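You operate a simulated robot arm through the tools that you are given. There is no shell and no other tool.

The job below is to be done with a simulated two-armed robot. You get a single attempt, and the scene is never put back.

Task
Deburr the blue port in the port holder and brush the chips off.
Fine: use the sanding block and the cream brush and put both back; stand the port in the clean tray. Set down upright: what you pick out. What is to be rubbed or washed off counts as gone when no trace of it is left.

Only the result counts: the job must be done as asked and must still hold three seconds after the hand-in. Knocking over, shifting, dropping, spilling or breaking anything else fails it.

Robot
Two 7-joint arms with two-finger parallel grippers on one trunk, on a base that drives. Base frame: it is fixed to the floor where the robot stands at the start and does not move with it; the origin is under the middle of the robot, x ahead of it, y to its left, z up. Readings come in mm, rad, newtons and seconds.
The left shoulder is at the start at [50, 165, 1080], the right one opposite. With the tool pointing down near the work surface each hand reaches from about 240 to 700 mm from the robot's upright axis, wherever it stands, measured 20 degrees to its own side. Places, roughly: black port, blue port, brass port [-2000, -2500, 750]; clean tray [-1500, -2600, 800]; cream brush [-2000, -3000, 1000]; metal chips [-2100, -2700, 800]; port holder [-2100, -2800, 800]; sanding block (5x10x4 cm) [-2000, -2600, 800]; teal pot [-2100, -2900, 800]. Payload 3.91 kg a hand.
The tool frame of a hand sits at the grasp point between the pads (the TCP): z along the fingers, y along the line on which they close. The tips reach 30 mm beyond it. The gripper opens to 110 mm. The fingers are 20 mm wide and 10 mm thick; the gripper's body (48 by 112 mm) begins 55 mm behind the TCP.
Orientation is that of the tool frame in the base frame, as [roll, pitch, yaw] about the fixed x, y, z axes, in that order (R = Rz(yaw) Ry(pitch) Rx(roll)). With the fingers straight down and closing along the base's y, the tool's x points along the base's -x, its y along +y and its z along -z.

Tools
- The arms move only by the tool send_rows. It takes "left_steps", "right_steps" or both (then of equal length, played together; a hand with none holds still); each is a list of rows, each an object of numbers (a shift or turn left out is 0, a gripper value left out holds the last): "tx", "ty", "tz": the shift along the base's x, y, z in mm; "wx", "wy", "wz": the turn, a rotation vector about the base's x, y, z in rad; "hand": the gripper command, from -1 (shut) to 1 (fully open), values between in proportion. In form: [{"tx": .., "ty": .., "tz": .., "wx": .., "wy": .., "wz": .., "hand": ..}, ...]. A call has 1 to 20 rows; each row shifts and turns the commanded pose from where the row before left it. Rows are played at 5 a second. More than 50 mm and 0.15 rad between two rows, or a gripper value outside its range, and nothing of the call is played. Where a pose cannot be reached the arm comes as near as it can. A force on the tool above 40 N (or 10 N above the force at the start of the call, whichever is more), or a blocked arm, ends the call early, and 0.2 s more pass. The fingers move at their own pace (about 45 mm/s each) and stop on an object; they squeeze with about 26 N. The grip force told is the motor's: it shows also when the fingers shut on nothing. Time passes only in rows, and 0.2 s behind the last, so rows that do not move let the fingers close. It gives the time, the measured TCP pose, the force on the tool (base axes), the opening and the grip force at its end, in the units of the frame above (readings bear some noise), with the torque about the TCP (base axes, N m) and any sound that the robot's microphone picked up.
- Cameras (640 x 400 px; columns grow to the right, rows downward): "scene" is now at [119.5, 9.8, 1252]; the picture's right is [0.11, -0.99, 0.00], its down [-0.56, -0.06, -0.83] and it looks along [0.82, 0.09, -0.56] (base axes); focal length 291 px, centre (320, 200). "left" rides on the left gripper at [72, -17, -103] in its tool frame; the picture's right is [0.23, 0.97, 0.00], its down [-0.76, 0.18, -0.62] and it looks along [-0.61, 0.14, 0.78] (tool axes); focal length 222 px, centre (320, 200). "right" rides on the right gripper at [72, 17, -103] in its tool frame; the picture's right is [-0.23, 0.97, 0.00], its down [-0.76, -0.18, -0.62] and it looks along [-0.61, -0.14, 0.78] (tool axes); focal length 222 px, centre (320, 200). There is no depth. A picture from a camera that has moved, and an enlarged one, comes with that camera's place and axes in the base frame and with its lens.
- capture(camera): a new picture of that camera. No time passes.
- lift_body(by): slides the trunk up (or, below 0, down) by that many mm; the arms and the scene camera ride with it, the base frame stays. It gives what a move gives, with no picture.
- base_move(legs): drives the robot by 1 to 6 legs, each [ahead, left, turn to the left] in mm, mm and rad, along the robot's own axes; the way and the turn of a leg run together, so that a leg with both is an arc; at most 1500 mm and 3.142 rad a leg. The arms and the cameras ride along, it lands a little off, and it stops where it bumps. It gives what a move gives.
- head_to(pan, tilt): turns the head with the scene camera to pan (to the left, within 1.396 rad either way) and tilt (down, from -0.506 to 1.204), counted from straight ahead of the robot. It gives what a move gives.
- zoom(camera, box): a new picture of the part [left, top, right, bottom] of that camera's present view, enlarged. No time passes.
- hand_in(): hands the job in; it is judged then, once.

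Nothing tells you exact positions but the pictures and the camera data. Unless the task says otherwise, let go and move clear before handing in.

The tools are called after "Call:" as a command line: name --argument value ..., lists and objects as JSON in quotes. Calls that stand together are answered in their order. send_rows: Moves the arms, as the interface text tells. Its arguments: {"type":"object","properties":{"left_steps":{"type":"array","items":{"type":"object","properties":{"tx":{"type":"number"},"ty":{"type":"number"},"tz":{"type":"number"},"wx":{"type":"number"},"wy":{"type":"number"},"wz":{"type":"number"},"hand":{"type":"number"}}}},"right_steps":{"type":"array","items":{"type":"object","properties":{"tx":{"type":"number"},"ty":{"type":"number"},"tz":{"type":"number"},"wx":{"type":"number"},"wy":{"type":"number"},"wz":{"type":"number"},"hand":{"type":"number"}}}}},"required":[]} The other tools are called the same way: lift_body (by) slides the trunk up or down; base_move (legs) drives the base; head_to (pan, tilt) turns the head that bears the scene camera; capture (camera) takes a picture; zoom (camera, box) takes an enlarged picture of a part of a camera's view; hand_in () hands the job in.

At the start:

```text
clock: 0.0
left_tool_pos: [453.6, 209.9, 1066.1]
left_orientation: [3.141, 0.0, -3.14]
left_wrist_force: [0.4, 0.5, 0.2]
left_wrist_torque: [-0.03, 0.0, 0.01]
left_opening: 110.1
left_grip_force: 0.0
right_tool_pos: [394.3, -135.2, 1066.7]
right_orientation: [-3.14, -0.001, 3.141]
right_wrist_force: [1.1, -0.6, -0.9]
right_wrist_torque: [-0.02, -0.03, 0.0]
right_opening: 109.8
right_grip_force: 0.0
trunk travel left (down, up): [-300.0, 203.0]
robot x, y, heading: [-0.2, 0.4, 0.0]
head pan, tilt: [0.115, 0.593]
```

scene: 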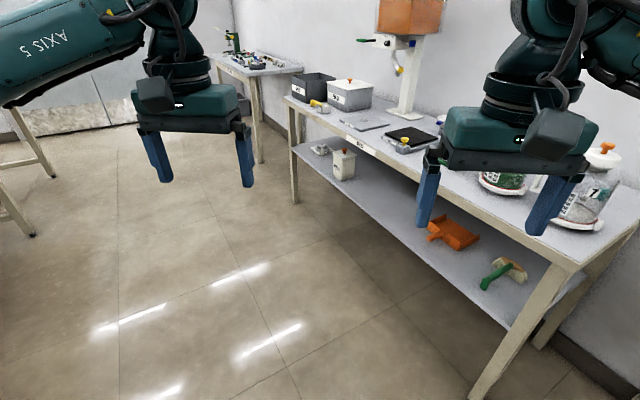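
right: 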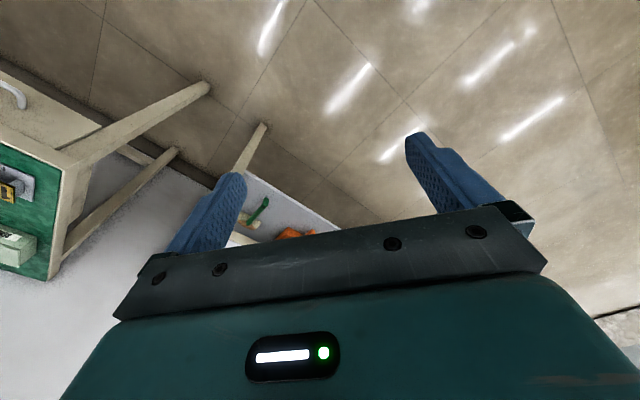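
left: 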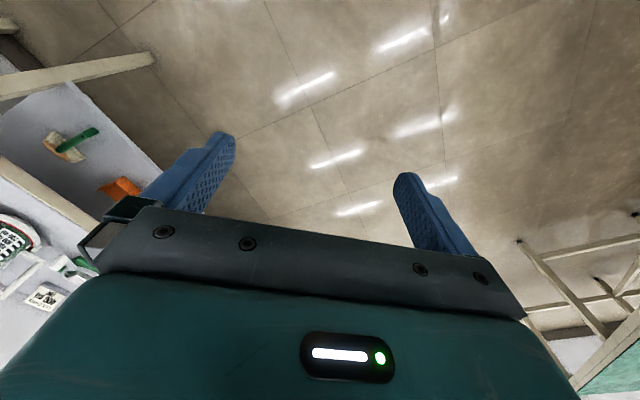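

I see a bench ahead and to the right that isn't my target; the ports are said to be behind me to the right at about [-2000, -2700]. I'll look around with the head first.

Call:
head_to --pan -1.39 --tilt 0.35

Call:
capture --camera "scene"

Call:
head_to --pan 1.39 --tilt 0.35

Call:
capture --camera "scene"

```text
clock: 1.6
left_tool_pos: [454.9, 210.4, 1067.4]
left_orientation: [3.141, 0.0, -3.139]
left_wrist_force: [-0.1, 0.3, -0.1]
left_wrist_torque: [0.01, 0.02, -0.01]
left_opening: 110.1
left_grip_force: 0.0
right_tool_pos: [393.3, -137.1, 1067.2]
right_orientation: [3.14, -0.001, 3.141]
right_wrist_force: [0.3, 0.3, -0.2]
right_wrist_torque: [-0.02, 0.01, -0.01]
right_opening: 109.9
right_grip_force: 0.1
trunk travel left (down, up): [-300.0, 203.0]
robot x, y, heading: [1.6, -1.0, 0.006]
head pan, tilt: [-1.389, 0.351]
```

```text
taken
camera scene: at [48.4, -91.9, 1274.2], right [-0.98, -0.18, 0.0], down [-0.06, 0.34, -0.94], along [0.17, -0.92, -0.34], focal length 291 px, centre (320, 200)
```

scene: 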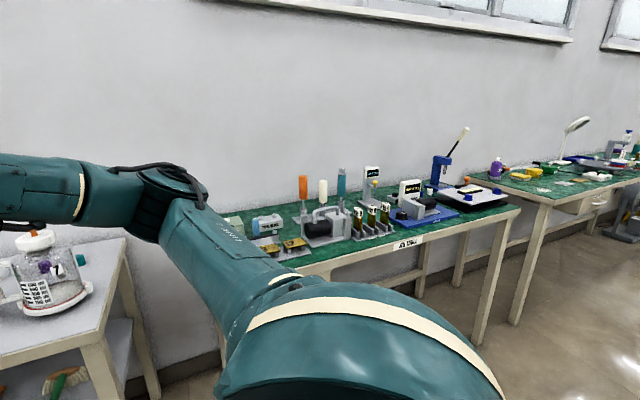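

```text
clock: 4.0
left_tool_pos: [454.8, 210.9, 1067.7]
left_orientation: [-3.14, 0.001, -3.14]
left_wrist_force: [0.7, 0.4, -0.7]
left_wrist_torque: [-0.02, -0.03, -0.01]
left_opening: 109.9
left_grip_force: 0.1
right_tool_pos: [391.5, -137.0, 1067.3]
right_orientation: [3.141, 0.0, 3.141]
right_wrist_force: [0.3, 0.3, 0.2]
right_wrist_torque: [-0.03, 0.02, 0.01]
right_opening: 109.9
right_grip_force: 0.0
trunk travel left (down, up): [-300.0, 203.0]
robot x, y, heading: [-1.5, 1.3, -0.001]
head pan, tilt: [1.389, 0.351]
```

```text
taken
camera scene: at [48.4, 91.3, 1274.2], right [0.98, -0.18, 0.0], down [-0.06, -0.34, -0.94], along [0.17, 0.92, -0.34], focal length 291 px, centre (320, 200)
```

scene: 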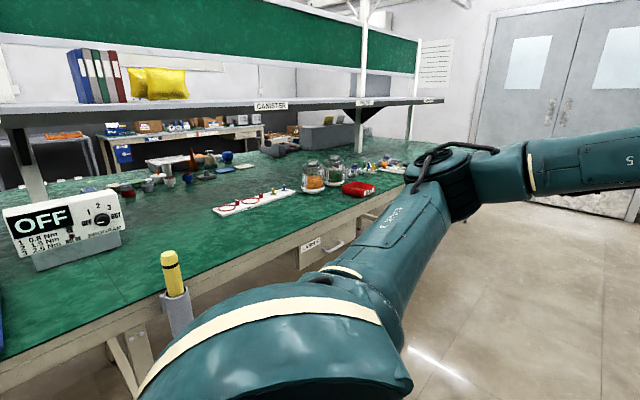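

The job's table seems to be the far one to the right rear. I turn right in place in small steps and look again before driving.

Call:
base_move --legs '[[0, 0, -1.5]]'

Call:
head_to --pan -0.7 --tilt 0.35

Call:
capture --camera "scene"

Call:
head_to --pan -1.39 --tilt 0.4

Call:
capture --camera "scene"

```text
clock: 8.1
left_tool_pos: [242.9, -440.4, 1066.8]
left_orientation: [-3.139, 0.0, 1.645]
left_wrist_force: [0.2, -0.5, 0.3]
left_wrist_torque: [0.02, 0.02, 0.01]
left_opening: 109.9
left_grip_force: 0.0
right_tool_pos: [-107.4, -401.9, 1067.4]
right_orientation: [-3.14, 0.001, 1.644]
right_wrist_force: [0.3, 0.4, -0.4]
right_wrist_torque: [0.0, 0.01, -0.04]
right_opening: 109.9
right_grip_force: 0.1
trunk travel left (down, up): [-300.0, 203.0]
robot x, y, heading: [0.3, -1.1, -1.498]
head pan, tilt: [1.389, 0.351]
```

```text
clock: 10.1
left_tool_pos: [242.9, -437.7, 1066.7]
left_orientation: [-3.142, 0.002, 1.646]
left_wrist_force: [-0.8, 0.5, -0.6]
left_wrist_torque: [0.0, -0.03, 0.02]
left_opening: 109.9
left_grip_force: 0.1
right_tool_pos: [-107.6, -402.8, 1065.9]
right_orientation: [-3.141, 0.0, 1.644]
right_wrist_force: [0.9, -1.4, -0.4]
right_wrist_torque: [0.01, 0.05, -0.01]
right_opening: 110.2
right_grip_force: 0.1
trunk travel left (down, up): [-300.0, 203.0]
robot x, y, heading: [0.9, 1.1, -1.495]
head pan, tilt: [-0.7, 0.351]
```

```text
taken
camera scene: at [-50.3, -104.9, 1274.2], right [-0.81, 0.59, 0.0], down [0.2, 0.28, -0.94], along [-0.55, -0.76, -0.34], focal length 291 px, centre (320, 200)
```

scene: 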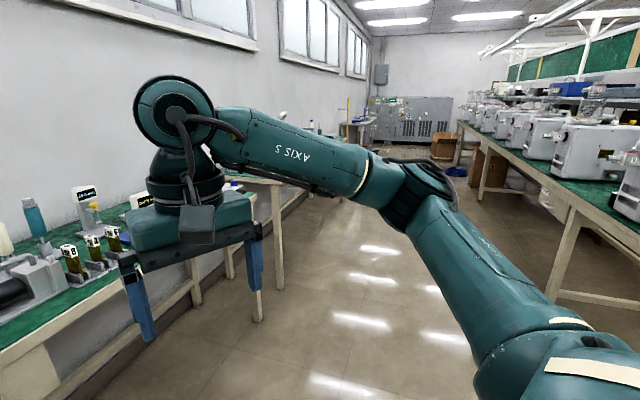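

```text
clock: 11.2
left_tool_pos: [243.3, -437.3, 1067.0]
left_orientation: [3.141, 0.001, 1.646]
left_wrist_force: [0.4, 1.0, -0.3]
left_wrist_torque: [0.04, -0.02, 0.04]
left_opening: 110.2
left_grip_force: 0.2
right_tool_pos: [-107.8, -401.8, 1067.6]
right_orientation: [3.14, 0.0, 1.645]
right_wrist_force: [0.0, 0.3, 1.0]
right_wrist_torque: [-0.03, 0.02, 0.0]
right_opening: 109.8
right_grip_force: 0.0
trunk travel left (down, up): [-300.0, 203.0]
robot x, y, heading: [-4.4, -0.8, -1.502]
head pan, tilt: [-1.389, 0.4]
```

```text
taken
camera scene: at [-85.3, -52.9, 1269.7], right [-0.25, 0.97, 0.0], down [0.38, 0.1, -0.92], along [-0.89, -0.23, -0.39], focal length 291 px, centre (320, 200)
```

scene: 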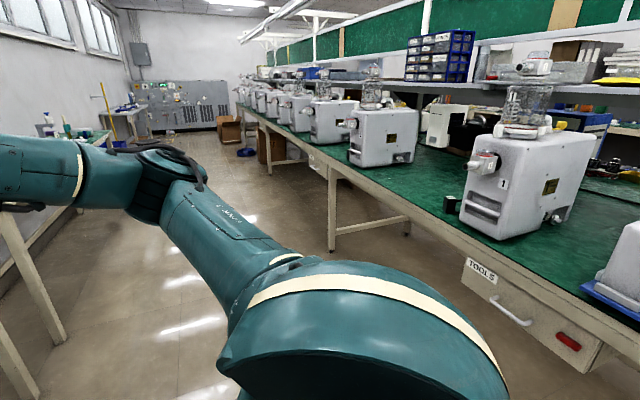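

The aisle runs at a heading of about -2.45 rad, with the target table about 3.3 m along it, on the left by the wall. I turn to face along the aisle and look.

Call:
base_move --legs '[[0, 0, -0.95]]'

Call:
head_to --pan 0.1 --tilt 0.3

Call:
capture --camera "scene"

```text
clock: 14.0
left_tool_pos: [-215.9, -452.9, 1067.5]
left_orientation: [3.141, -0.001, 0.696]
left_wrist_force: [0.7, -0.7, 0.0]
left_wrist_torque: [0.04, 0.02, -0.01]
left_opening: 109.7
left_grip_force: 0.2
right_tool_pos: [-391.1, -147.1, 1067.6]
right_orientation: [3.141, -0.001, 0.692]
right_wrist_force: [0.7, 0.2, 0.5]
right_wrist_torque: [-0.03, -0.01, 0.0]
right_opening: 109.9
right_grip_force: 0.1
trunk travel left (down, up): [-300.0, 203.0]
robot x, y, heading: [-1.0, 3.3, -2.451]
head pan, tilt: [-1.389, 0.4]
```

```text
clock: 15.6
left_tool_pos: [-214.9, -451.0, 1067.5]
left_orientation: [-3.141, -0.001, 0.695]
left_wrist_force: [0.4, 0.5, 0.7]
left_wrist_torque: [0.0, -0.01, 0.02]
left_opening: 110.1
left_grip_force: 0.0
right_tool_pos: [-390.7, -145.5, 1067.8]
right_orientation: [3.141, -0.001, 0.693]
right_wrist_force: [-0.9, 0.3, -0.3]
right_wrist_torque: [0.01, 0.01, 0.03]
right_opening: 109.8
right_grip_force: 0.0
trunk travel left (down, up): [-300.0, 203.0]
robot x, y, heading: [0.2, -3.7, -2.454]
head pan, tilt: [0.099, 0.3]
```

```text
taken
camera scene: at [-86.0, -85.4, 1279.0], right [-0.71, 0.7, 0.0], down [0.21, 0.21, -0.96], along [-0.67, -0.68, -0.3], focal length 291 px, centre (320, 200)
```

scene: 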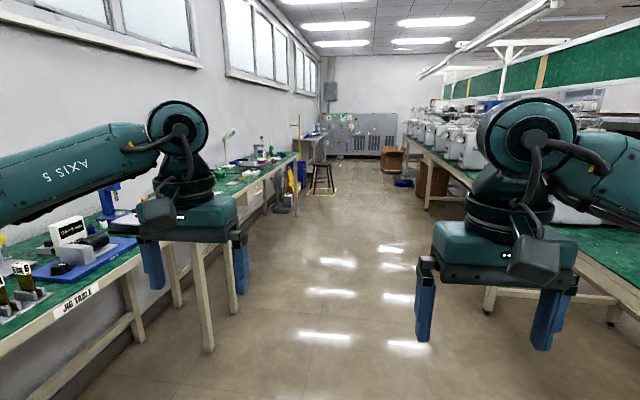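

I look closer at the second table on the left.

Call:
zoom --camera "scene" --box '[190, 110, 350, 210]'

```text
4.00 times, centred on (270, 160) of scene
camera zoom: at [-86.0, -85.4, 1279.0], right [-0.71, 0.7, 0.0], down [0.21, 0.21, -0.96], along [-0.67, -0.68, -0.3], focal length 1164 px, centre (520, 360)
```

zoom: 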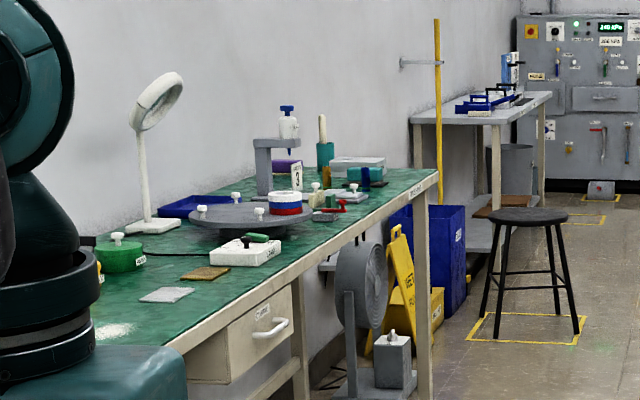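

The work table is the second on the left: its front edge lies about 730 mm left of the aisle line, ending about 3.65 m ahead. I raise the trunk to clear objects and drive along the aisle for a closer look.

Call:
lift_body --by 150

Call:
base_move --legs '[[1300, 0, -0.02], [1200, 0, 0]]'

Call:
head_to --pan 0.9 --tilt 0.5

Call:
capture --camera "scene"

```text
clock: 17.3
left_tool_pos: [-216.1, -452.1, 1217.1]
left_orientation: [3.141, 0.0, 0.695]
left_wrist_force: [-0.6, 0.8, -0.6]
left_wrist_torque: [0.0, 0.02, 0.06]
left_opening: 110.0
left_grip_force: 0.1
right_tool_pos: [-389.7, -147.8, 1216.9]
right_orientation: [3.141, 0.001, 0.694]
right_wrist_force: [0.2, 0.0, 0.2]
right_wrist_torque: [-0.02, -0.02, 0.0]
right_opening: 110.1
right_grip_force: 0.1
trunk travel left (down, up): [-450.0, 53.0]
robot x, y, heading: [-0.2, 5.3, -2.45]
head pan, tilt: [0.099, 0.3]
```

```text
clock: 29.6
left_tool_pos: [-2204.3, -2007.7, 1217.5]
left_orientation: [-3.141, -0.002, 0.667]
left_wrist_force: [0.3, 0.0, 0.2]
left_wrist_torque: [0.01, -0.04, 0.0]
left_opening: 109.9
left_grip_force: 0.0
right_tool_pos: [-2370.9, -1696.6, 1216.8]
right_orientation: [-3.141, 0.001, 0.666]
right_wrist_force: [0.9, -1.0, -0.1]
right_wrist_torque: [0.0, 0.0, -0.01]
right_opening: 109.9
right_grip_force: 0.0
trunk travel left (down, up): [-450.0, 53.0]
robot x, y, heading: [-1973.2, -1563.7, -2.479]
head pan, tilt: [0.099, 0.3]
```

```text
clock: 30.8
left_tool_pos: [-2203.8, -2007.1, 1218.5]
left_orientation: [-3.141, 0.0, 0.667]
left_wrist_force: [0.0, 1.0, 0.3]
left_wrist_torque: [-0.01, -0.01, 0.01]
left_opening: 110.0
left_grip_force: 0.1
right_tool_pos: [-2369.5, -1696.9, 1218.1]
right_orientation: [3.141, 0.001, 0.665]
right_wrist_force: [0.3, 0.1, -0.3]
right_wrist_torque: [0.03, 0.01, 0.0]
right_opening: 110.0
right_grip_force: 0.0
trunk travel left (down, up): [-450.0, 53.0]
robot x, y, heading: [-1978.2, -1561.7, -2.477]
head pan, tilt: [0.901, 0.499]
```

```text
taken
camera scene: at [-1997.4, -1671.1, 1410.6], right [-1.0, 0.01, 0.0], down [0.0, 0.48, -0.88], along [-0.01, -0.88, -0.48], focal length 291 px, centre (320, 200)
```

scene: 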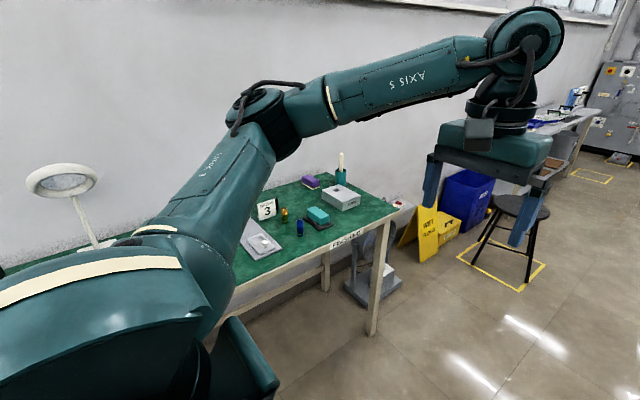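

I go further along the aisle and turn left to face the table.

Call:
base_move --legs '[[650, 0, 0], [0, 0, 1.571]]'

Call:
head_to --pan 0.0 --tilt 0.6

Call:
capture --camera "scene"

```text
clock: 38.2
left_tool_pos: [-2038.6, -2187.4, 1218.1]
left_orientation: [-3.14, -0.001, 2.241]
left_wrist_force: [0.9, 0.4, 0.1]
left_wrist_torque: [0.0, 0.04, 0.01]
left_opening: 109.9
left_grip_force: 0.2
right_tool_pos: [-2350.9, -2354.0, 1217.0]
right_orientation: [3.141, 0.0, 2.24]
right_wrist_force: [0.8, -0.5, -0.6]
right_wrist_torque: [0.02, -0.02, 0.02]
right_opening: 110.0
right_grip_force: 0.1
trunk travel left (down, up): [-450.0, 53.0]
robot x, y, heading: [-2485.6, -1961.0, -0.9]
head pan, tilt: [0.901, 0.499]
```

```text
clock: 39.4
left_tool_pos: [-2039.9, -2187.9, 1217.4]
left_orientation: [-3.14, -0.001, 2.241]
left_wrist_force: [0.2, 0.2, -0.3]
left_wrist_torque: [-0.02, 0.04, -0.02]
left_opening: 110.0
left_grip_force: 0.0
right_tool_pos: [-2348.8, -2353.5, 1216.4]
right_orientation: [-3.141, -0.001, 2.239]
right_wrist_force: [0.5, -0.2, 0.2]
right_wrist_torque: [-0.01, 0.01, 0.02]
right_opening: 110.0
right_grip_force: 0.1
trunk travel left (down, up): [-450.0, 53.0]
robot x, y, heading: [-2483.4, -1959.1, -0.908]
head pan, tilt: [0.0, 0.6]
```

```text
taken
camera scene: at [-2411.0, -2053.5, 1401.5], right [-0.78, -0.62, 0.0], down [-0.35, 0.44, -0.83], along [0.51, -0.65, -0.56], focal length 291 px, centre (320, 200)
```

scene: 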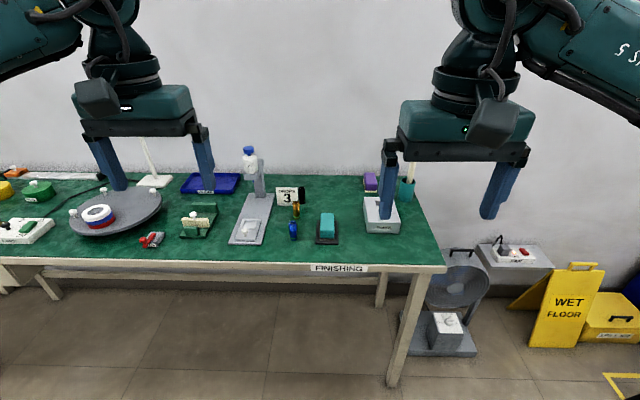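

I see the whole finishing table now. I zoom in for the details.

Call:
zoom --camera "scene" --box '[220, 140, 440, 277]'

Call:
zoom --camera "scene" --box '[60, 130, 280, 267]'

Call:
zoom --camera "scene" --box '[350, 150, 430, 250]'

```text
2.91 times, centred on (330, 208) of scene
camera zoom: at [-2411.0, -2053.5, 1401.5], right [-0.78, -0.62, 0.0], down [-0.35, 0.44, -0.83], along [0.51, -0.65, -0.56], focal length 847 px, centre (291, 175)
```

zoom: 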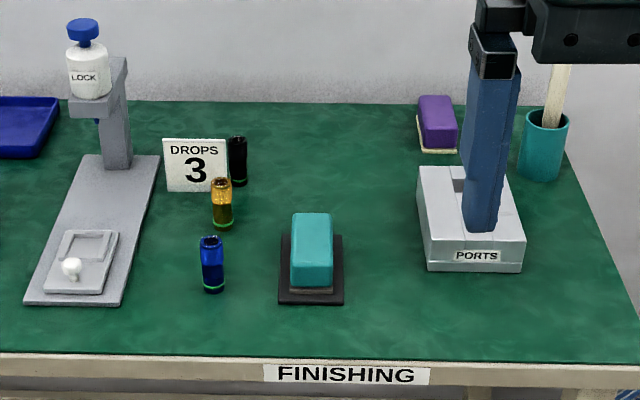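

```text
2.91 times, centred on (170, 198) of scene
camera zoom: at [-2411.0, -2053.5, 1401.5], right [-0.78, -0.62, 0.0], down [-0.35, 0.44, -0.83], along [0.51, -0.65, -0.56], focal length 847 px, centre (756, 204)
```

zoom: 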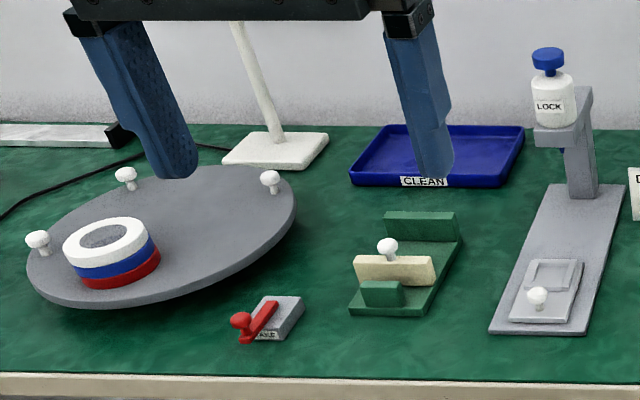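

```text
4.00 times, centred on (390, 200) of scene
camera zoom: at [-2411.0, -2053.5, 1401.5], right [-0.78, -0.62, 0.0], down [-0.35, 0.44, -0.83], along [0.51, -0.65, -0.56], focal length 1164 px, centre (40, 200)
```

zoom: 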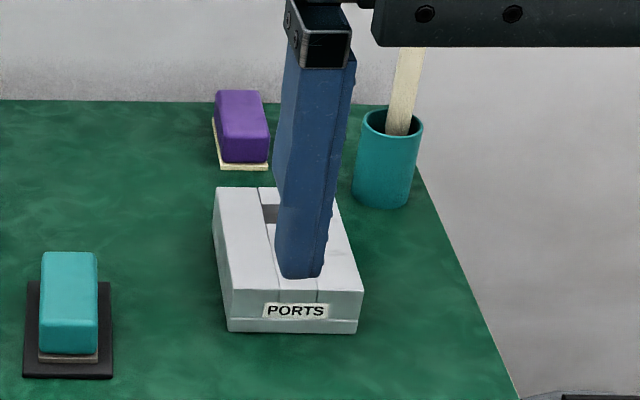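

Blue port stands free on the mat near [-1880, -2585] beside the brass and black ones, the teal block sits on a dark pad, the "PORTS" holder is near [-2075, -2835] and the brush stands in the teal pot. I move the right hand out of the view to inspect the holder.

Call:
send_rows --right_steps '[{"tx": -39, "ty": -31}, {"tx": -39, "ty": -31}, {"tx": -39, "ty": -31}, {"tx": -39, "ty": -31}, {"tx": -39, "ty": -31}]' --left_steps '[{"tx": 39, "ty": 31}, {"tx": 39, "ty": 31}, {"tx": 39, "ty": 31}, {"tx": 39, "ty": 31}, {"tx": 39, "ty": 31}]'

Call:
zoom --camera "scene" --box '[340, 150, 440, 250]'

Call:
zoom --camera "scene" --box '[260, 170, 360, 260]'

Call:
capture --camera "scene"

```text
clock: 40.6
left_tool_pos: [-1843.9, -2031.9, 1217.7]
left_orientation: [-3.141, -0.002, 2.242]
left_wrist_force: [-0.2, -0.7, -0.4]
left_wrist_torque: [-0.01, -0.05, -0.02]
left_opening: 109.8
left_grip_force: 0.1
right_tool_pos: [-2545.0, -2509.0, 1217.4]
right_orientation: [3.141, 0.002, 2.238]
right_wrist_force: [-0.5, 0.0, 1.0]
right_wrist_torque: [0.01, -0.02, 0.01]
right_opening: 110.1
right_grip_force: 0.0
trunk travel left (down, up): [-450.0, 53.0]
robot x, y, heading: [-2483.4, -1963.6, -0.904]
head pan, tilt: [0.0, 0.6]
```

```text
4.00 times, centred on (390, 200) of scene
camera zoom: at [-2411.4, -2053.2, 1401.5], right [-0.78, -0.62, 0.0], down [-0.35, 0.44, -0.83], along [0.51, -0.65, -0.56], focal length 1164 px, centre (40, 200)
```

zoom: 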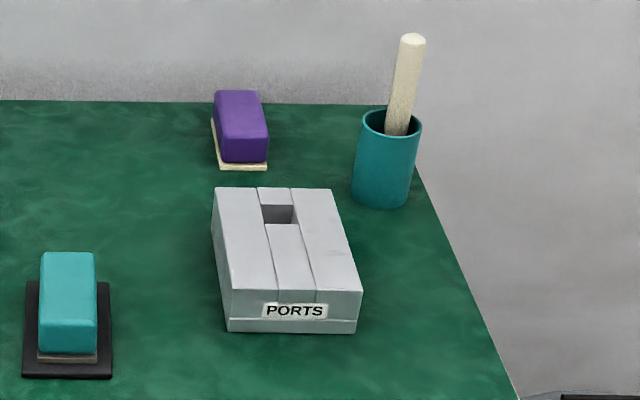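

```text
4.44 times, centred on (310, 215) of scene
camera zoom: at [-2411.4, -2053.2, 1401.5], right [-0.78, -0.62, 0.0], down [-0.35, 0.44, -0.83], along [0.51, -0.65, -0.56], focal length 1294 px, centre (364, 133)
```

zoom: 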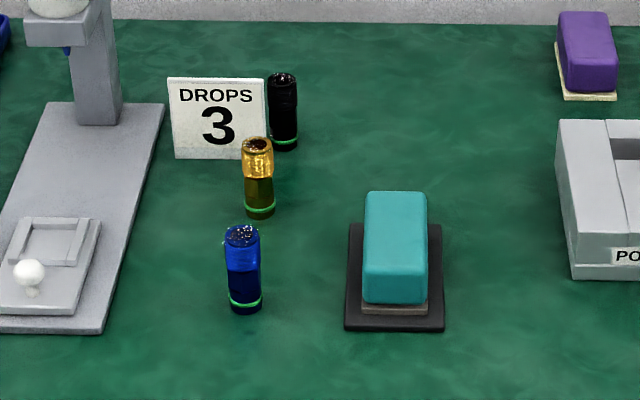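

```text
taken
camera scene: at [-2411.4, -2053.2, 1401.5], right [-0.78, -0.62, 0.0], down [-0.35, 0.44, -0.83], along [0.51, -0.65, -0.56], focal length 291 px, centre (320, 200)
```

scene: 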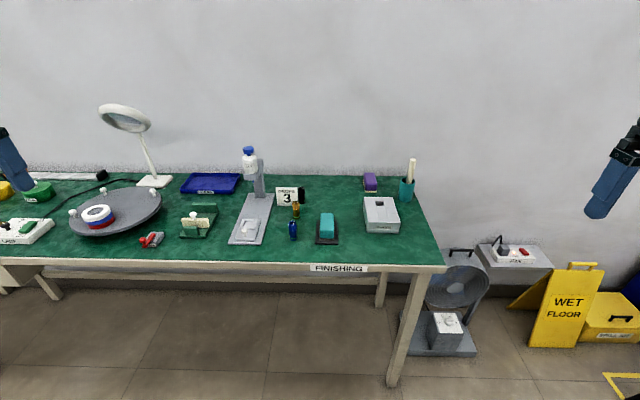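

The blue port has a sparkly, burred rim on top and a green band at its foot; the holder has a square socket towards its back. I approach the table with the hands kept high.

Call:
base_move --legs '[[250, -100, 0]]'

Call:
head_to --pan 0.0 --tilt 1.1

Call:
capture --camera "scene"

```text
clock: 42.5
left_tool_pos: [-1765.5, -2293.3, 1217.7]
left_orientation: [-3.141, 0.0, 2.239]
left_wrist_force: [0.2, 0.4, -1.0]
left_wrist_torque: [0.01, 0.0, 0.01]
left_opening: 110.2
left_grip_force: 0.1
right_tool_pos: [-2467.4, -2769.8, 1217.7]
right_orientation: [3.14, 0.001, 2.237]
right_wrist_force: [0.3, 0.2, 0.5]
right_wrist_torque: [0.0, -0.01, -0.04]
right_opening: 110.1
right_grip_force: 0.2
trunk travel left (down, up): [-450.0, 53.0]
robot x, y, heading: [-2407.1, -2220.0, -0.903]
head pan, tilt: [0.0, 0.6]
```

```text
clock: 43.5
left_tool_pos: [-1766.5, -2293.8, 1217.7]
left_orientation: [-3.14, -0.001, 2.239]
left_wrist_force: [0.4, 0.2, -0.6]
left_wrist_torque: [0.01, 0.01, 0.03]
left_opening: 109.8
left_grip_force: 0.1
right_tool_pos: [-2467.3, -2769.0, 1217.1]
right_orientation: [3.141, 0.0, 2.238]
right_wrist_force: [-0.2, -0.6, 0.0]
right_wrist_torque: [-0.01, 0.02, 0.02]
right_opening: 109.8
right_grip_force: 0.0
trunk travel left (down, up): [-450.0, 53.0]
robot x, y, heading: [-2406.4, -2221.1, -0.907]
head pan, tilt: [0.0, 1.1]
```

```text
taken
camera scene: at [-2349.0, -2293.1, 1362.9], right [-0.79, -0.62, 0.0], down [-0.55, 0.7, -0.45], along [0.28, -0.36, -0.89], focal length 291 px, centre (320, 200)
```

scene: 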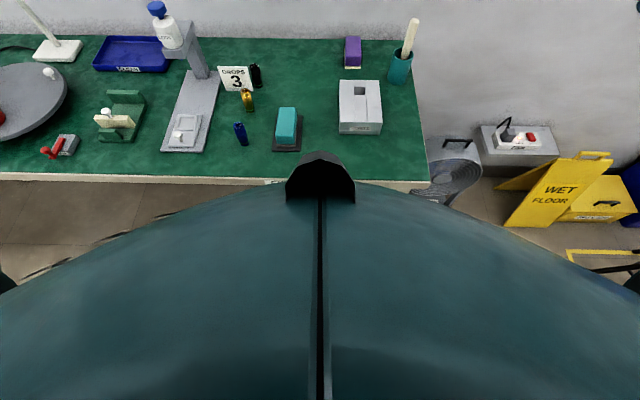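

Another careful step forward toward the table edge.

Call:
base_move --legs '[[120, 0, 0]]'

Call:
head_to --pan 0.0 --tilt 0.95

Call:
capture --camera "scene"

Call:
capture --camera "right"

Call:
capture --camera "left"

```text
clock: 44.7
left_tool_pos: [-1690.7, -2388.9, 1217.1]
left_orientation: [-3.139, -0.001, 2.24]
left_wrist_force: [0.8, -0.7, 0.3]
left_wrist_torque: [0.01, -0.01, 0.02]
left_opening: 110.2
left_grip_force: 0.0
right_tool_pos: [-2392.2, -2863.1, 1216.2]
right_orientation: [-3.141, 0.001, 2.237]
right_wrist_force: [-0.2, 0.0, -0.6]
right_wrist_torque: [0.03, -0.02, 0.01]
right_opening: 110.1
right_grip_force: 0.1
trunk travel left (down, up): [-450.0, 53.0]
robot x, y, heading: [-2329.0, -2314.7, -0.909]
head pan, tilt: [0.0, 1.1]
```

```text
clock: 45.4
left_tool_pos: [-1692.2, -2387.2, 1218.0]
left_orientation: [-3.14, 0.001, 2.239]
left_wrist_force: [0.2, -0.1, 0.8]
left_wrist_torque: [0.0, 0.0, 0.01]
left_opening: 109.9
left_grip_force: 0.0
right_tool_pos: [-2392.7, -2862.3, 1217.0]
right_orientation: [-3.141, -0.002, 2.237]
right_wrist_force: [0.4, -1.0, -0.1]
right_wrist_torque: [-0.03, 0.01, -0.02]
right_opening: 110.0
right_grip_force: 0.1
trunk travel left (down, up): [-450.0, 53.0]
robot x, y, heading: [-2336.7, -2315.6, -0.902]
head pan, tilt: [0.0, 0.949]
```

```text
taken
camera scene: at [-2268.8, -2395.0, 1373.1], right [-0.79, -0.62, 0.0], down [-0.5, 0.64, -0.58], along [0.36, -0.46, -0.81], focal length 291 px, centre (320, 200)
```

scene: 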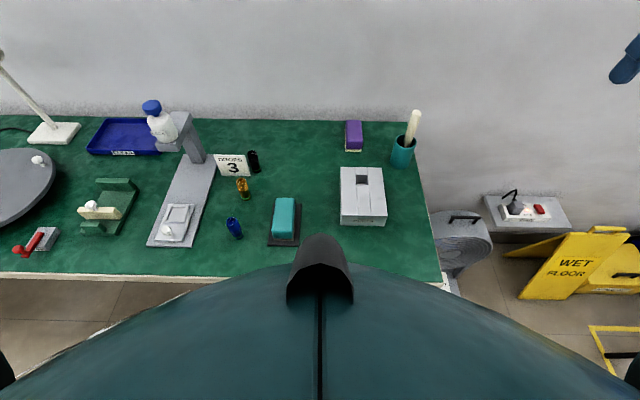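

```text
taken
camera right: at [-2424.4, -2795.5, 1321.0], right [0.91, 0.42, 0.0], down [0.33, -0.71, 0.62], along [0.26, -0.56, -0.78], focal length 222 px, centre (320, 200)
```

right: 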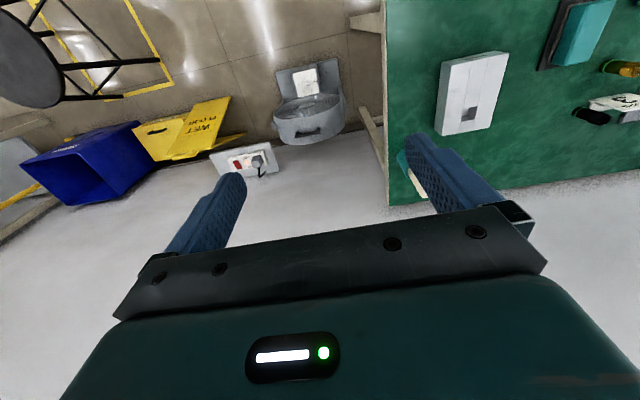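

```text
taken
camera left: at [-1748.7, -2341.0, 1320.7], right [0.62, 0.78, 0.0], down [0.61, -0.49, 0.62], along [0.49, -0.39, -0.78], focal length 222 px, centre (320, 200)
```

left: 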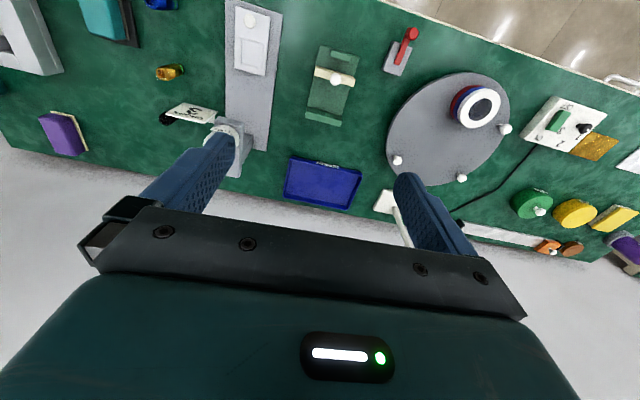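

I inch closer, watching whether the base moves the full distance.

Call:
base_move --legs '[[40, 0, 0]]'

Call:
head_to --pan 0.0 --tilt 0.85

Call:
capture --camera "scene"

```text
clock: 46.3
left_tool_pos: [-1666.8, -2419.4, 1217.7]
left_orientation: [-3.139, -0.001, 2.241]
left_wrist_force: [-0.2, -0.1, -0.2]
left_wrist_torque: [0.01, 0.04, 0.0]
left_opening: 109.9
left_grip_force: 0.1
right_tool_pos: [-2368.6, -2895.6, 1216.8]
right_orientation: [-3.14, 0.0, 2.237]
right_wrist_force: [0.0, -0.5, -0.7]
right_wrist_torque: [0.05, 0.02, 0.0]
right_opening: 110.0
right_grip_force: 0.0
trunk travel left (down, up): [-450.0, 53.0]
robot x, y, heading: [-2308.6, -2342.5, -0.9]
head pan, tilt: [0.0, 0.949]
```

```text
clock: 46.9
left_tool_pos: [-1667.3, -2417.9, 1217.9]
left_orientation: [-3.139, -0.001, 2.241]
left_wrist_force: [0.7, 0.0, 0.7]
left_wrist_torque: [-0.01, 0.0, -0.01]
left_opening: 109.8
left_grip_force: 0.0
right_tool_pos: [-2368.9, -2894.7, 1218.1]
right_orientation: [3.141, 0.003, 2.236]
right_wrist_force: [-0.8, 0.6, -0.4]
right_wrist_torque: [0.02, 0.01, 0.02]
right_opening: 110.0
right_grip_force: 0.0
trunk travel left (down, up): [-450.0, 53.0]
robot x, y, heading: [-2310.8, -2344.4, -0.904]
head pan, tilt: [0.0, 0.85]
```

```text
taken
camera scene: at [-2241.0, -2430.2, 1380.6], right [-0.79, -0.62, 0.0], down [-0.47, 0.59, -0.66], along [0.41, -0.52, -0.75], focal length 291 px, centre (320, 200)
```

scene: 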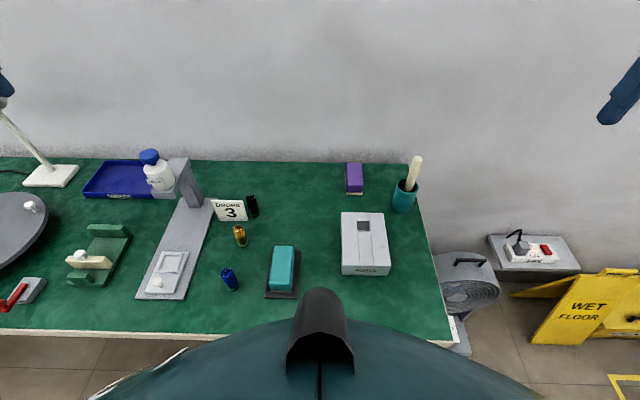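

Call:
base_move --legs '[[40, 0, 0]]'

Call:
capture --camera "scene"

```text
clock: 47.8
left_tool_pos: [-1642.7, -2450.6, 1218.5]
left_orientation: [-3.141, -0.001, 2.239]
left_wrist_force: [-0.5, 0.0, -0.1]
left_wrist_torque: [0.02, 0.02, -0.01]
left_opening: 110.0
left_grip_force: 0.1
right_tool_pos: [-2342.9, -2924.5, 1216.5]
right_orientation: [-3.14, -0.001, 2.238]
right_wrist_force: [-0.1, 0.2, -1.3]
right_wrist_torque: [0.05, 0.0, 0.03]
right_opening: 110.1
right_grip_force: 0.0
trunk travel left (down, up): [-450.0, 53.0]
robot x, y, heading: [-2285.8, -2377.8, -0.907]
head pan, tilt: [0.0, 0.85]
```

```text
taken
camera scene: at [-2215.5, -2462.6, 1380.4], right [-0.79, -0.62, 0.0], down [-0.47, 0.59, -0.66], along [0.41, -0.52, -0.75], focal length 291 px, centre (320, 200)
```

scene: 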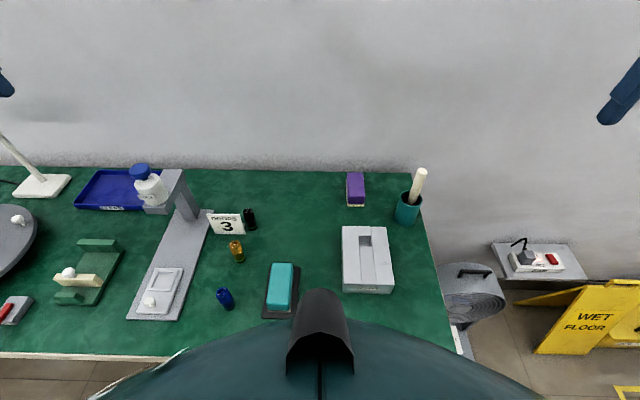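

The base is now about 260 mm from the table edge with all targets within reach, except the tray for which I will strafe left later. I lower the trunk a little and bring the left hand above the blue port.

Call:
lift_body --by -100

Call:
send_rows --left_steps '[{"tx": -40, "ty": -12, "hand": 0.1}, {"tx": -40, "ty": -12}, {"tx": -40, "ty": -12}, {"tx": -40, "ty": -12}, {"tx": -40, "ty": -12}, {"tx": -40, "ty": -12}, {"tx": -30, "ty": -10}, {"tz": -40}, {"tz": -40}]'

Call:
capture --camera "left"

Call:
capture --camera "scene"

```text
clock: 49.1
left_tool_pos: [-1643.0, -2448.0, 1117.4]
left_orientation: [-3.14, 0.0, 2.24]
left_wrist_force: [-0.4, 0.5, -0.7]
left_wrist_torque: [-0.01, 0.01, -0.03]
left_opening: 110.0
left_grip_force: 0.0
right_tool_pos: [-2344.4, -2924.1, 1118.2]
right_orientation: [-3.14, 0.002, 2.237]
right_wrist_force: [-0.1, 0.2, 0.0]
right_wrist_torque: [0.01, 0.02, 0.01]
right_opening: 110.0
right_grip_force: 0.2
trunk travel left (down, up): [-350.0, 153.0]
robot x, y, heading: [-2282.3, -2375.6, -0.905]
head pan, tilt: [0.0, 0.85]
```

```text
clock: 51.1
left_tool_pos: [-1912.0, -2530.7, 1037.0]
left_orientation: [-3.14, 0.002, 2.242]
left_wrist_force: [-1.5, 0.0, -0.1]
left_wrist_torque: [0.02, 0.05, 0.0]
left_opening: 60.5
left_grip_force: 0.0
right_tool_pos: [-2344.0, -2925.3, 1116.6]
right_orientation: [-3.141, -0.001, 2.238]
right_wrist_force: [0.5, 0.8, -0.5]
right_wrist_torque: [-0.01, 0.0, -0.02]
right_opening: 110.0
right_grip_force: 0.0
trunk travel left (down, up): [-350.0, 153.0]
robot x, y, heading: [-2283.8, -2377.5, -0.903]
head pan, tilt: [0.0, 0.85]
```

```text
taken
camera left: at [-1968.8, -2484.7, 1140.2], right [0.62, 0.78, 0.0], down [0.61, -0.48, 0.62], along [0.49, -0.39, -0.78], focal length 222 px, centre (320, 200)
```

left: 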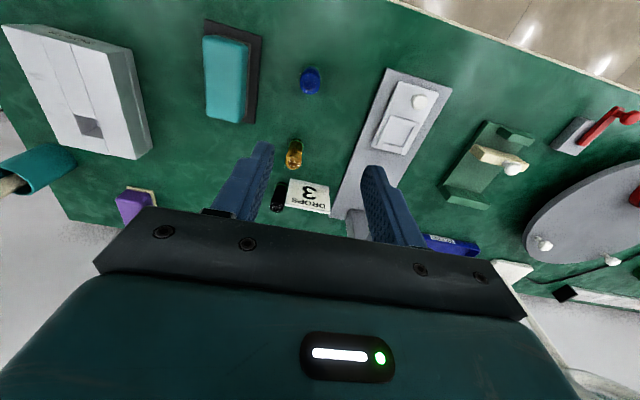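

```text
taken
camera scene: at [-2216.3, -2461.5, 1280.6], right [-0.79, -0.62, 0.0], down [-0.46, 0.59, -0.66], along [0.41, -0.52, -0.75], focal length 291 px, centre (320, 200)
```

scene: 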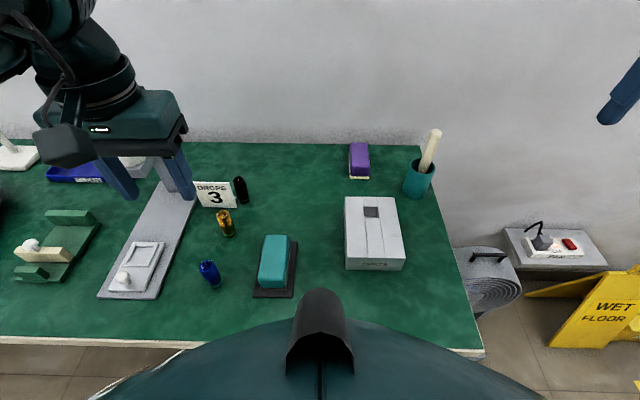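

The left hand is nearly over the blue port. I zoom in on it for shape and position.

Call:
zoom --camera "left" --box '[270, 50, 350, 110]'

Call:
zoom --camera "scene" --box '[180, 240, 240, 300]'

Call:
zoom --camera "left" --box '[0, 10, 160, 170]'

Call:
zoom --camera "scene" --box '[335, 185, 415, 275]'

```text
6.67 times, centred on (310, 80) of left
camera zoom: at [-1968.8, -2484.7, 1140.2], right [0.62, 0.78, 0.0], down [0.61, -0.48, 0.62], along [0.49, -0.39, -0.78], focal length 1481 px, centre (387, 1000)
```

zoom: 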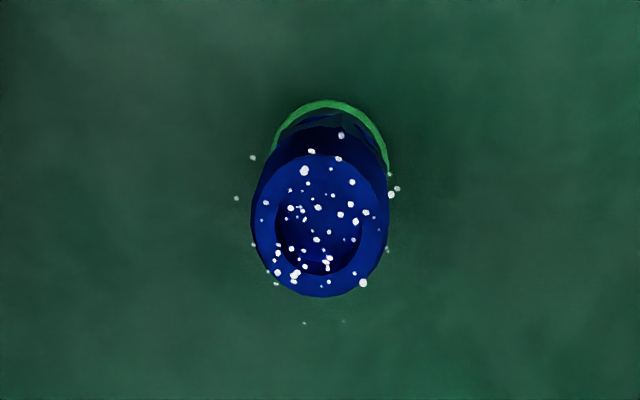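

```text
6.67 times, centred on (210, 270) of scene
camera zoom: at [-2216.3, -2461.5, 1280.6], right [-0.79, -0.62, 0.0], down [-0.46, 0.59, -0.66], along [0.41, -0.52, -0.75], focal length 1941 px, centre (1053, -267)
```

zoom: 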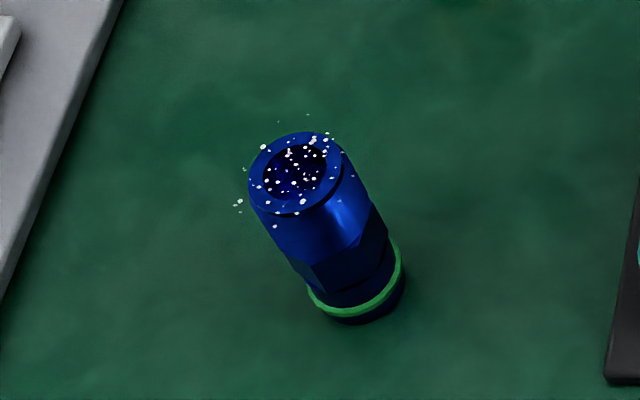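

```text
2.50 times, centred on (80, 90) of left
camera zoom: at [-1968.8, -2484.7, 1140.2], right [0.62, 0.78, 0.0], down [0.61, -0.48, 0.62], along [0.49, -0.39, -0.78], focal length 555 px, centre (920, 475)
```

zoom: 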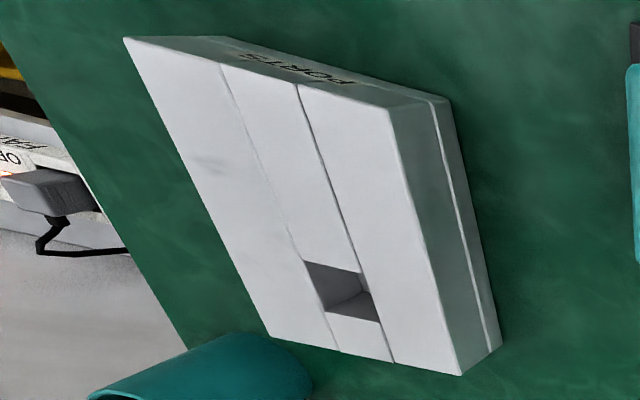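

```text
4.44 times, centred on (375, 230) of scene
camera zoom: at [-2216.3, -2461.5, 1280.6], right [-0.79, -0.62, 0.0], down [-0.46, 0.59, -0.66], along [0.41, -0.52, -0.75], focal length 1294 px, centre (76, 67)
```

zoom: 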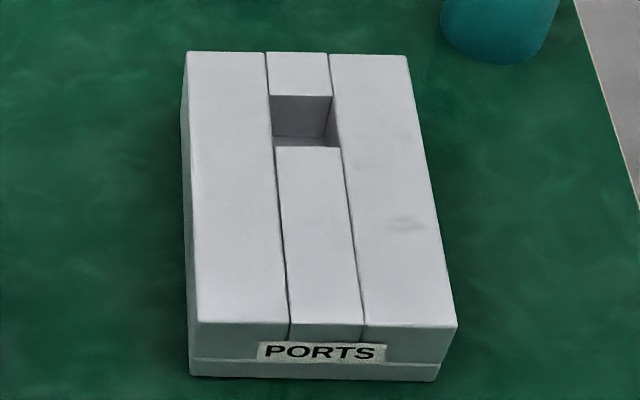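

The port is about 26 mm wide and 70 mm tall, with chips and burr on the rim; the holder's socket is about 28 mm square. I descend part way and re-measure.

Call:
send_rows --left_steps '[{"tx": -17.7, "ty": -4.2, "tz": -25}, {"tz": -40}, {"tz": -40}, {}]'

Call:
capture --camera "left"

Call:
zoom --camera "left" --box '[260, 0, 380, 90]'

```text
clock: 52.1
left_tool_pos: [-1930.0, -2535.6, 931.7]
left_orientation: [-3.14, 0.0, 2.24]
left_wrist_force: [0.6, 0.1, -0.3]
left_wrist_torque: [-0.01, -0.01, 0.0]
left_opening: 60.7
left_grip_force: 0.2
right_tool_pos: [-2343.2, -2925.2, 1117.8]
right_orientation: [3.141, -0.001, 2.236]
right_wrist_force: [-0.1, 0.6, 0.2]
right_wrist_torque: [-0.04, 0.0, -0.02]
right_opening: 110.3
right_grip_force: 0.0
trunk travel left (down, up): [-350.0, 153.0]
robot x, y, heading: [-2289.3, -2375.6, -0.906]
head pan, tilt: [0.0, 0.85]
```

```text
taken
camera left: at [-1987.4, -2489.6, 1035.2], right [0.62, 0.78, 0.0], down [0.61, -0.49, 0.62], along [0.49, -0.39, -0.78], focal length 222 px, centre (320, 200)
```

left: 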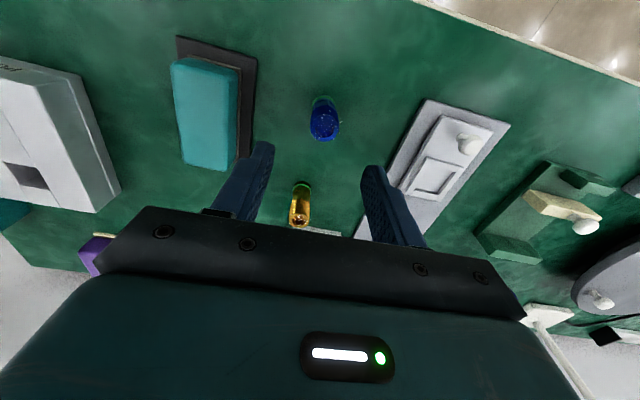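

```text
4.44 times, centred on (320, 45) of left
camera zoom: at [-1987.4, -2489.6, 1035.2], right [0.62, 0.78, 0.0], down [0.61, -0.49, 0.62], along [0.49, -0.39, -0.78], focal length 987 px, centre (320, 889)
```

zoom: 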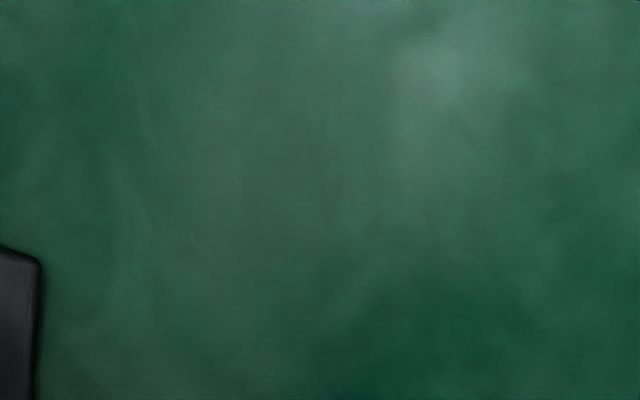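

Call:
zoom --camera "left" --box '[264, 80, 384, 155]'

```text
5.33 times, centred on (324, 118) of left
camera zoom: at [-1987.4, -2489.6, 1035.2], right [0.62, 0.78, 0.0], down [0.61, -0.49, 0.62], along [0.49, -0.39, -0.78], focal length 1185 px, centre (299, 640)
```

zoom: 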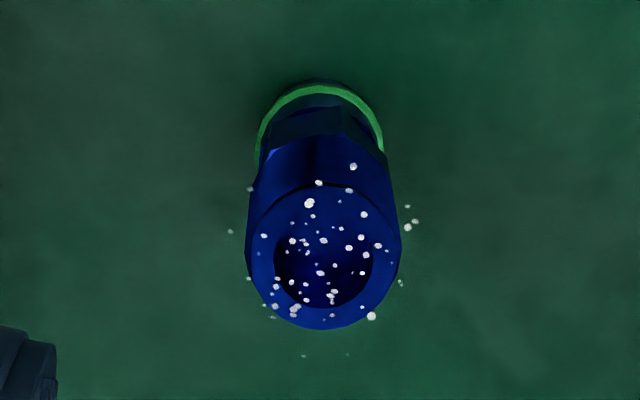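

Triangulating gives the port top at z≈863, its foot (table) at ≈807, about 23 mm in diameter. I centre the hand over it, go down and check before closing.

Call:
send_rows --left_steps '[{"tx": -4.6, "ty": 7.4}, {"tz": -25}, {"tz": -20}, {}]'

Call:
capture --camera "left"

```text
clock: 53.1
left_tool_pos: [-1935.4, -2527.5, 887.5]
left_orientation: [-3.139, 0.0, 2.242]
left_wrist_force: [-0.1, 0.3, -0.4]
left_wrist_torque: [-0.02, -0.02, -0.01]
left_opening: 60.7
left_grip_force: 0.0
right_tool_pos: [-2344.5, -2925.0, 1117.8]
right_orientation: [3.141, -0.001, 2.238]
right_wrist_force: [0.7, 0.6, -1.7]
right_wrist_torque: [0.03, -0.02, -0.02]
right_opening: 110.1
right_grip_force: 0.0
trunk travel left (down, up): [-350.0, 153.0]
robot x, y, heading: [-2284.1, -2378.5, -0.901]
head pan, tilt: [0.0, 0.85]
```

```text
taken
camera left: at [-1991.7, -2481.8, 990.4], right [0.62, 0.78, 0.0], down [0.61, -0.49, 0.62], along [0.49, -0.39, -0.78], focal length 222 px, centre (320, 200)
```

left: 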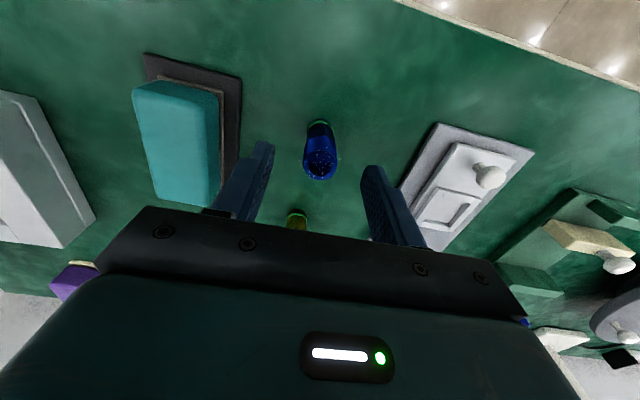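

Well centred. I go down to the grip height, close gently and lift.

Call:
send_rows --left_steps '[{"tz": -10.5, "tx": -0.5, "ty": 0.5}, {"tz": -10}, {}, {"hand": -1}, {}, {}, {}, {}]'

Call:
capture --camera "left"

```text
clock: 55.0
left_tool_pos: [-1934.8, -2527.3, 866.6]
left_orientation: [-3.14, 0.0, 2.24]
left_wrist_force: [0.3, -0.4, 0.1]
left_wrist_torque: [0.02, 0.0, -0.01]
left_opening: 22.5
left_grip_force: 26.1
right_tool_pos: [-2344.0, -2924.6, 1116.9]
right_orientation: [-3.141, -0.001, 2.237]
right_wrist_force: [0.1, -0.6, 0.5]
right_wrist_torque: [-0.01, -0.04, -0.01]
right_opening: 110.0
right_grip_force: 0.0
trunk travel left (down, up): [-350.0, 153.0]
robot x, y, heading: [-2288.1, -2376.6, -0.904]
head pan, tilt: [0.0, 0.85]
```

```text
taken
camera left: at [-1992.4, -2481.0, 970.2], right [0.62, 0.78, 0.0], down [0.61, -0.49, 0.62], along [0.49, -0.39, -0.78], focal length 222 px, centre (320, 200)
```

left: 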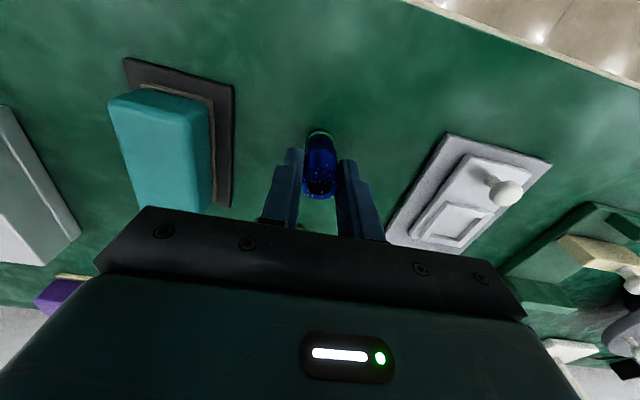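

Gripped (22.5 mm opening). I lift it and carry it above the holder's socket at about [-2078, -2801].

Call:
send_rows --left_steps '[{"tz": 25}, {"tz": 40}, {"tz": 40}, {"tx": -20, "ty": -40}, {"tx": -20, "ty": -40}, {"tx": -20, "ty": -40}, {"tx": -20, "ty": -40}, {"tx": -20, "ty": -40}, {"tx": -22, "ty": -38}, {"tx": -21, "ty": -36}, {}]'

Call:
capture --camera "left"

Call:
capture --camera "scene"

```text
clock: 57.4
left_tool_pos: [-2080.4, -2801.6, 972.0]
left_orientation: [-3.139, 0.002, 2.24]
left_wrist_force: [0.0, -0.1, -0.2]
left_wrist_torque: [0.0, 0.0, 0.0]
left_opening: 22.3
left_grip_force: 26.1
right_tool_pos: [-2344.1, -2924.6, 1117.1]
right_orientation: [3.141, 0.0, 2.238]
right_wrist_force: [0.0, -0.4, 0.3]
right_wrist_torque: [-0.02, -0.02, 0.0]
right_opening: 110.0
right_grip_force: 0.0
trunk travel left (down, up): [-350.0, 153.0]
robot x, y, heading: [-2282.3, -2376.4, -0.905]
head pan, tilt: [0.0, 0.85]
```

```text
taken
camera left: at [-2137.1, -2754.8, 1074.7], right [0.62, 0.78, 0.0], down [0.61, -0.49, 0.62], along [0.49, -0.39, -0.78], focal length 222 px, centre (320, 200)
```

left: 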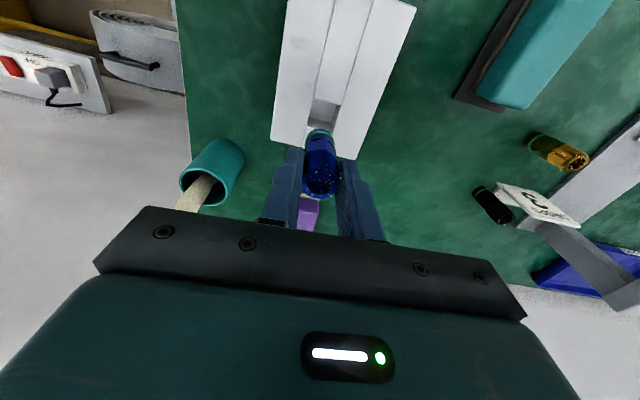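

```text
taken
camera scene: at [-2216.1, -2461.3, 1280.6], right [-0.79, -0.62, 0.0], down [-0.47, 0.59, -0.66], along [0.41, -0.52, -0.75], focal length 291 px, centre (320, 200)
```

scene: 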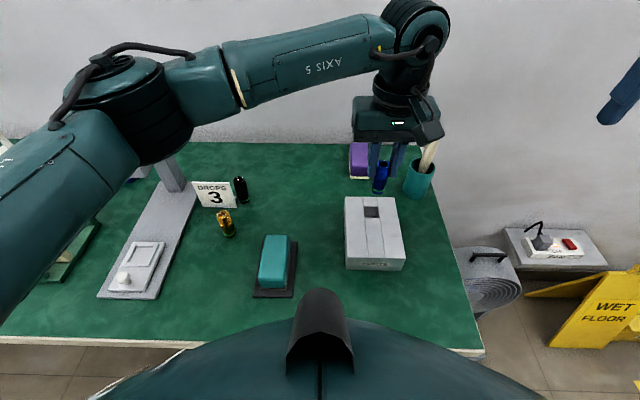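

Call:
zoom --camera "left" --box '[264, 70, 392, 220]'

```text
2.67 times, centred on (328, 145) of left
camera zoom: at [-2137.1, -2754.8, 1074.7], right [0.62, 0.78, 0.0], down [0.61, -0.49, 0.62], along [0.49, -0.39, -0.78], focal length 592 px, centre (299, 347)
```

zoom: 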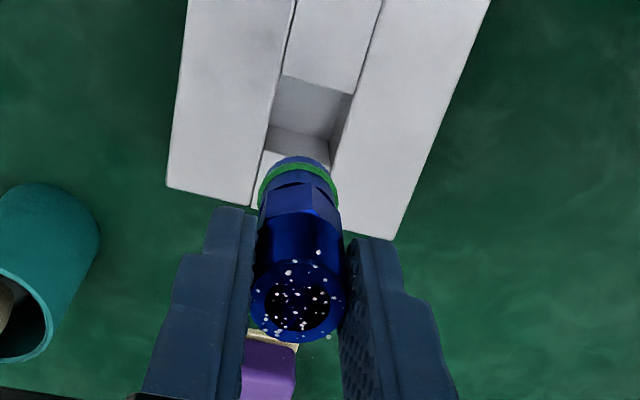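

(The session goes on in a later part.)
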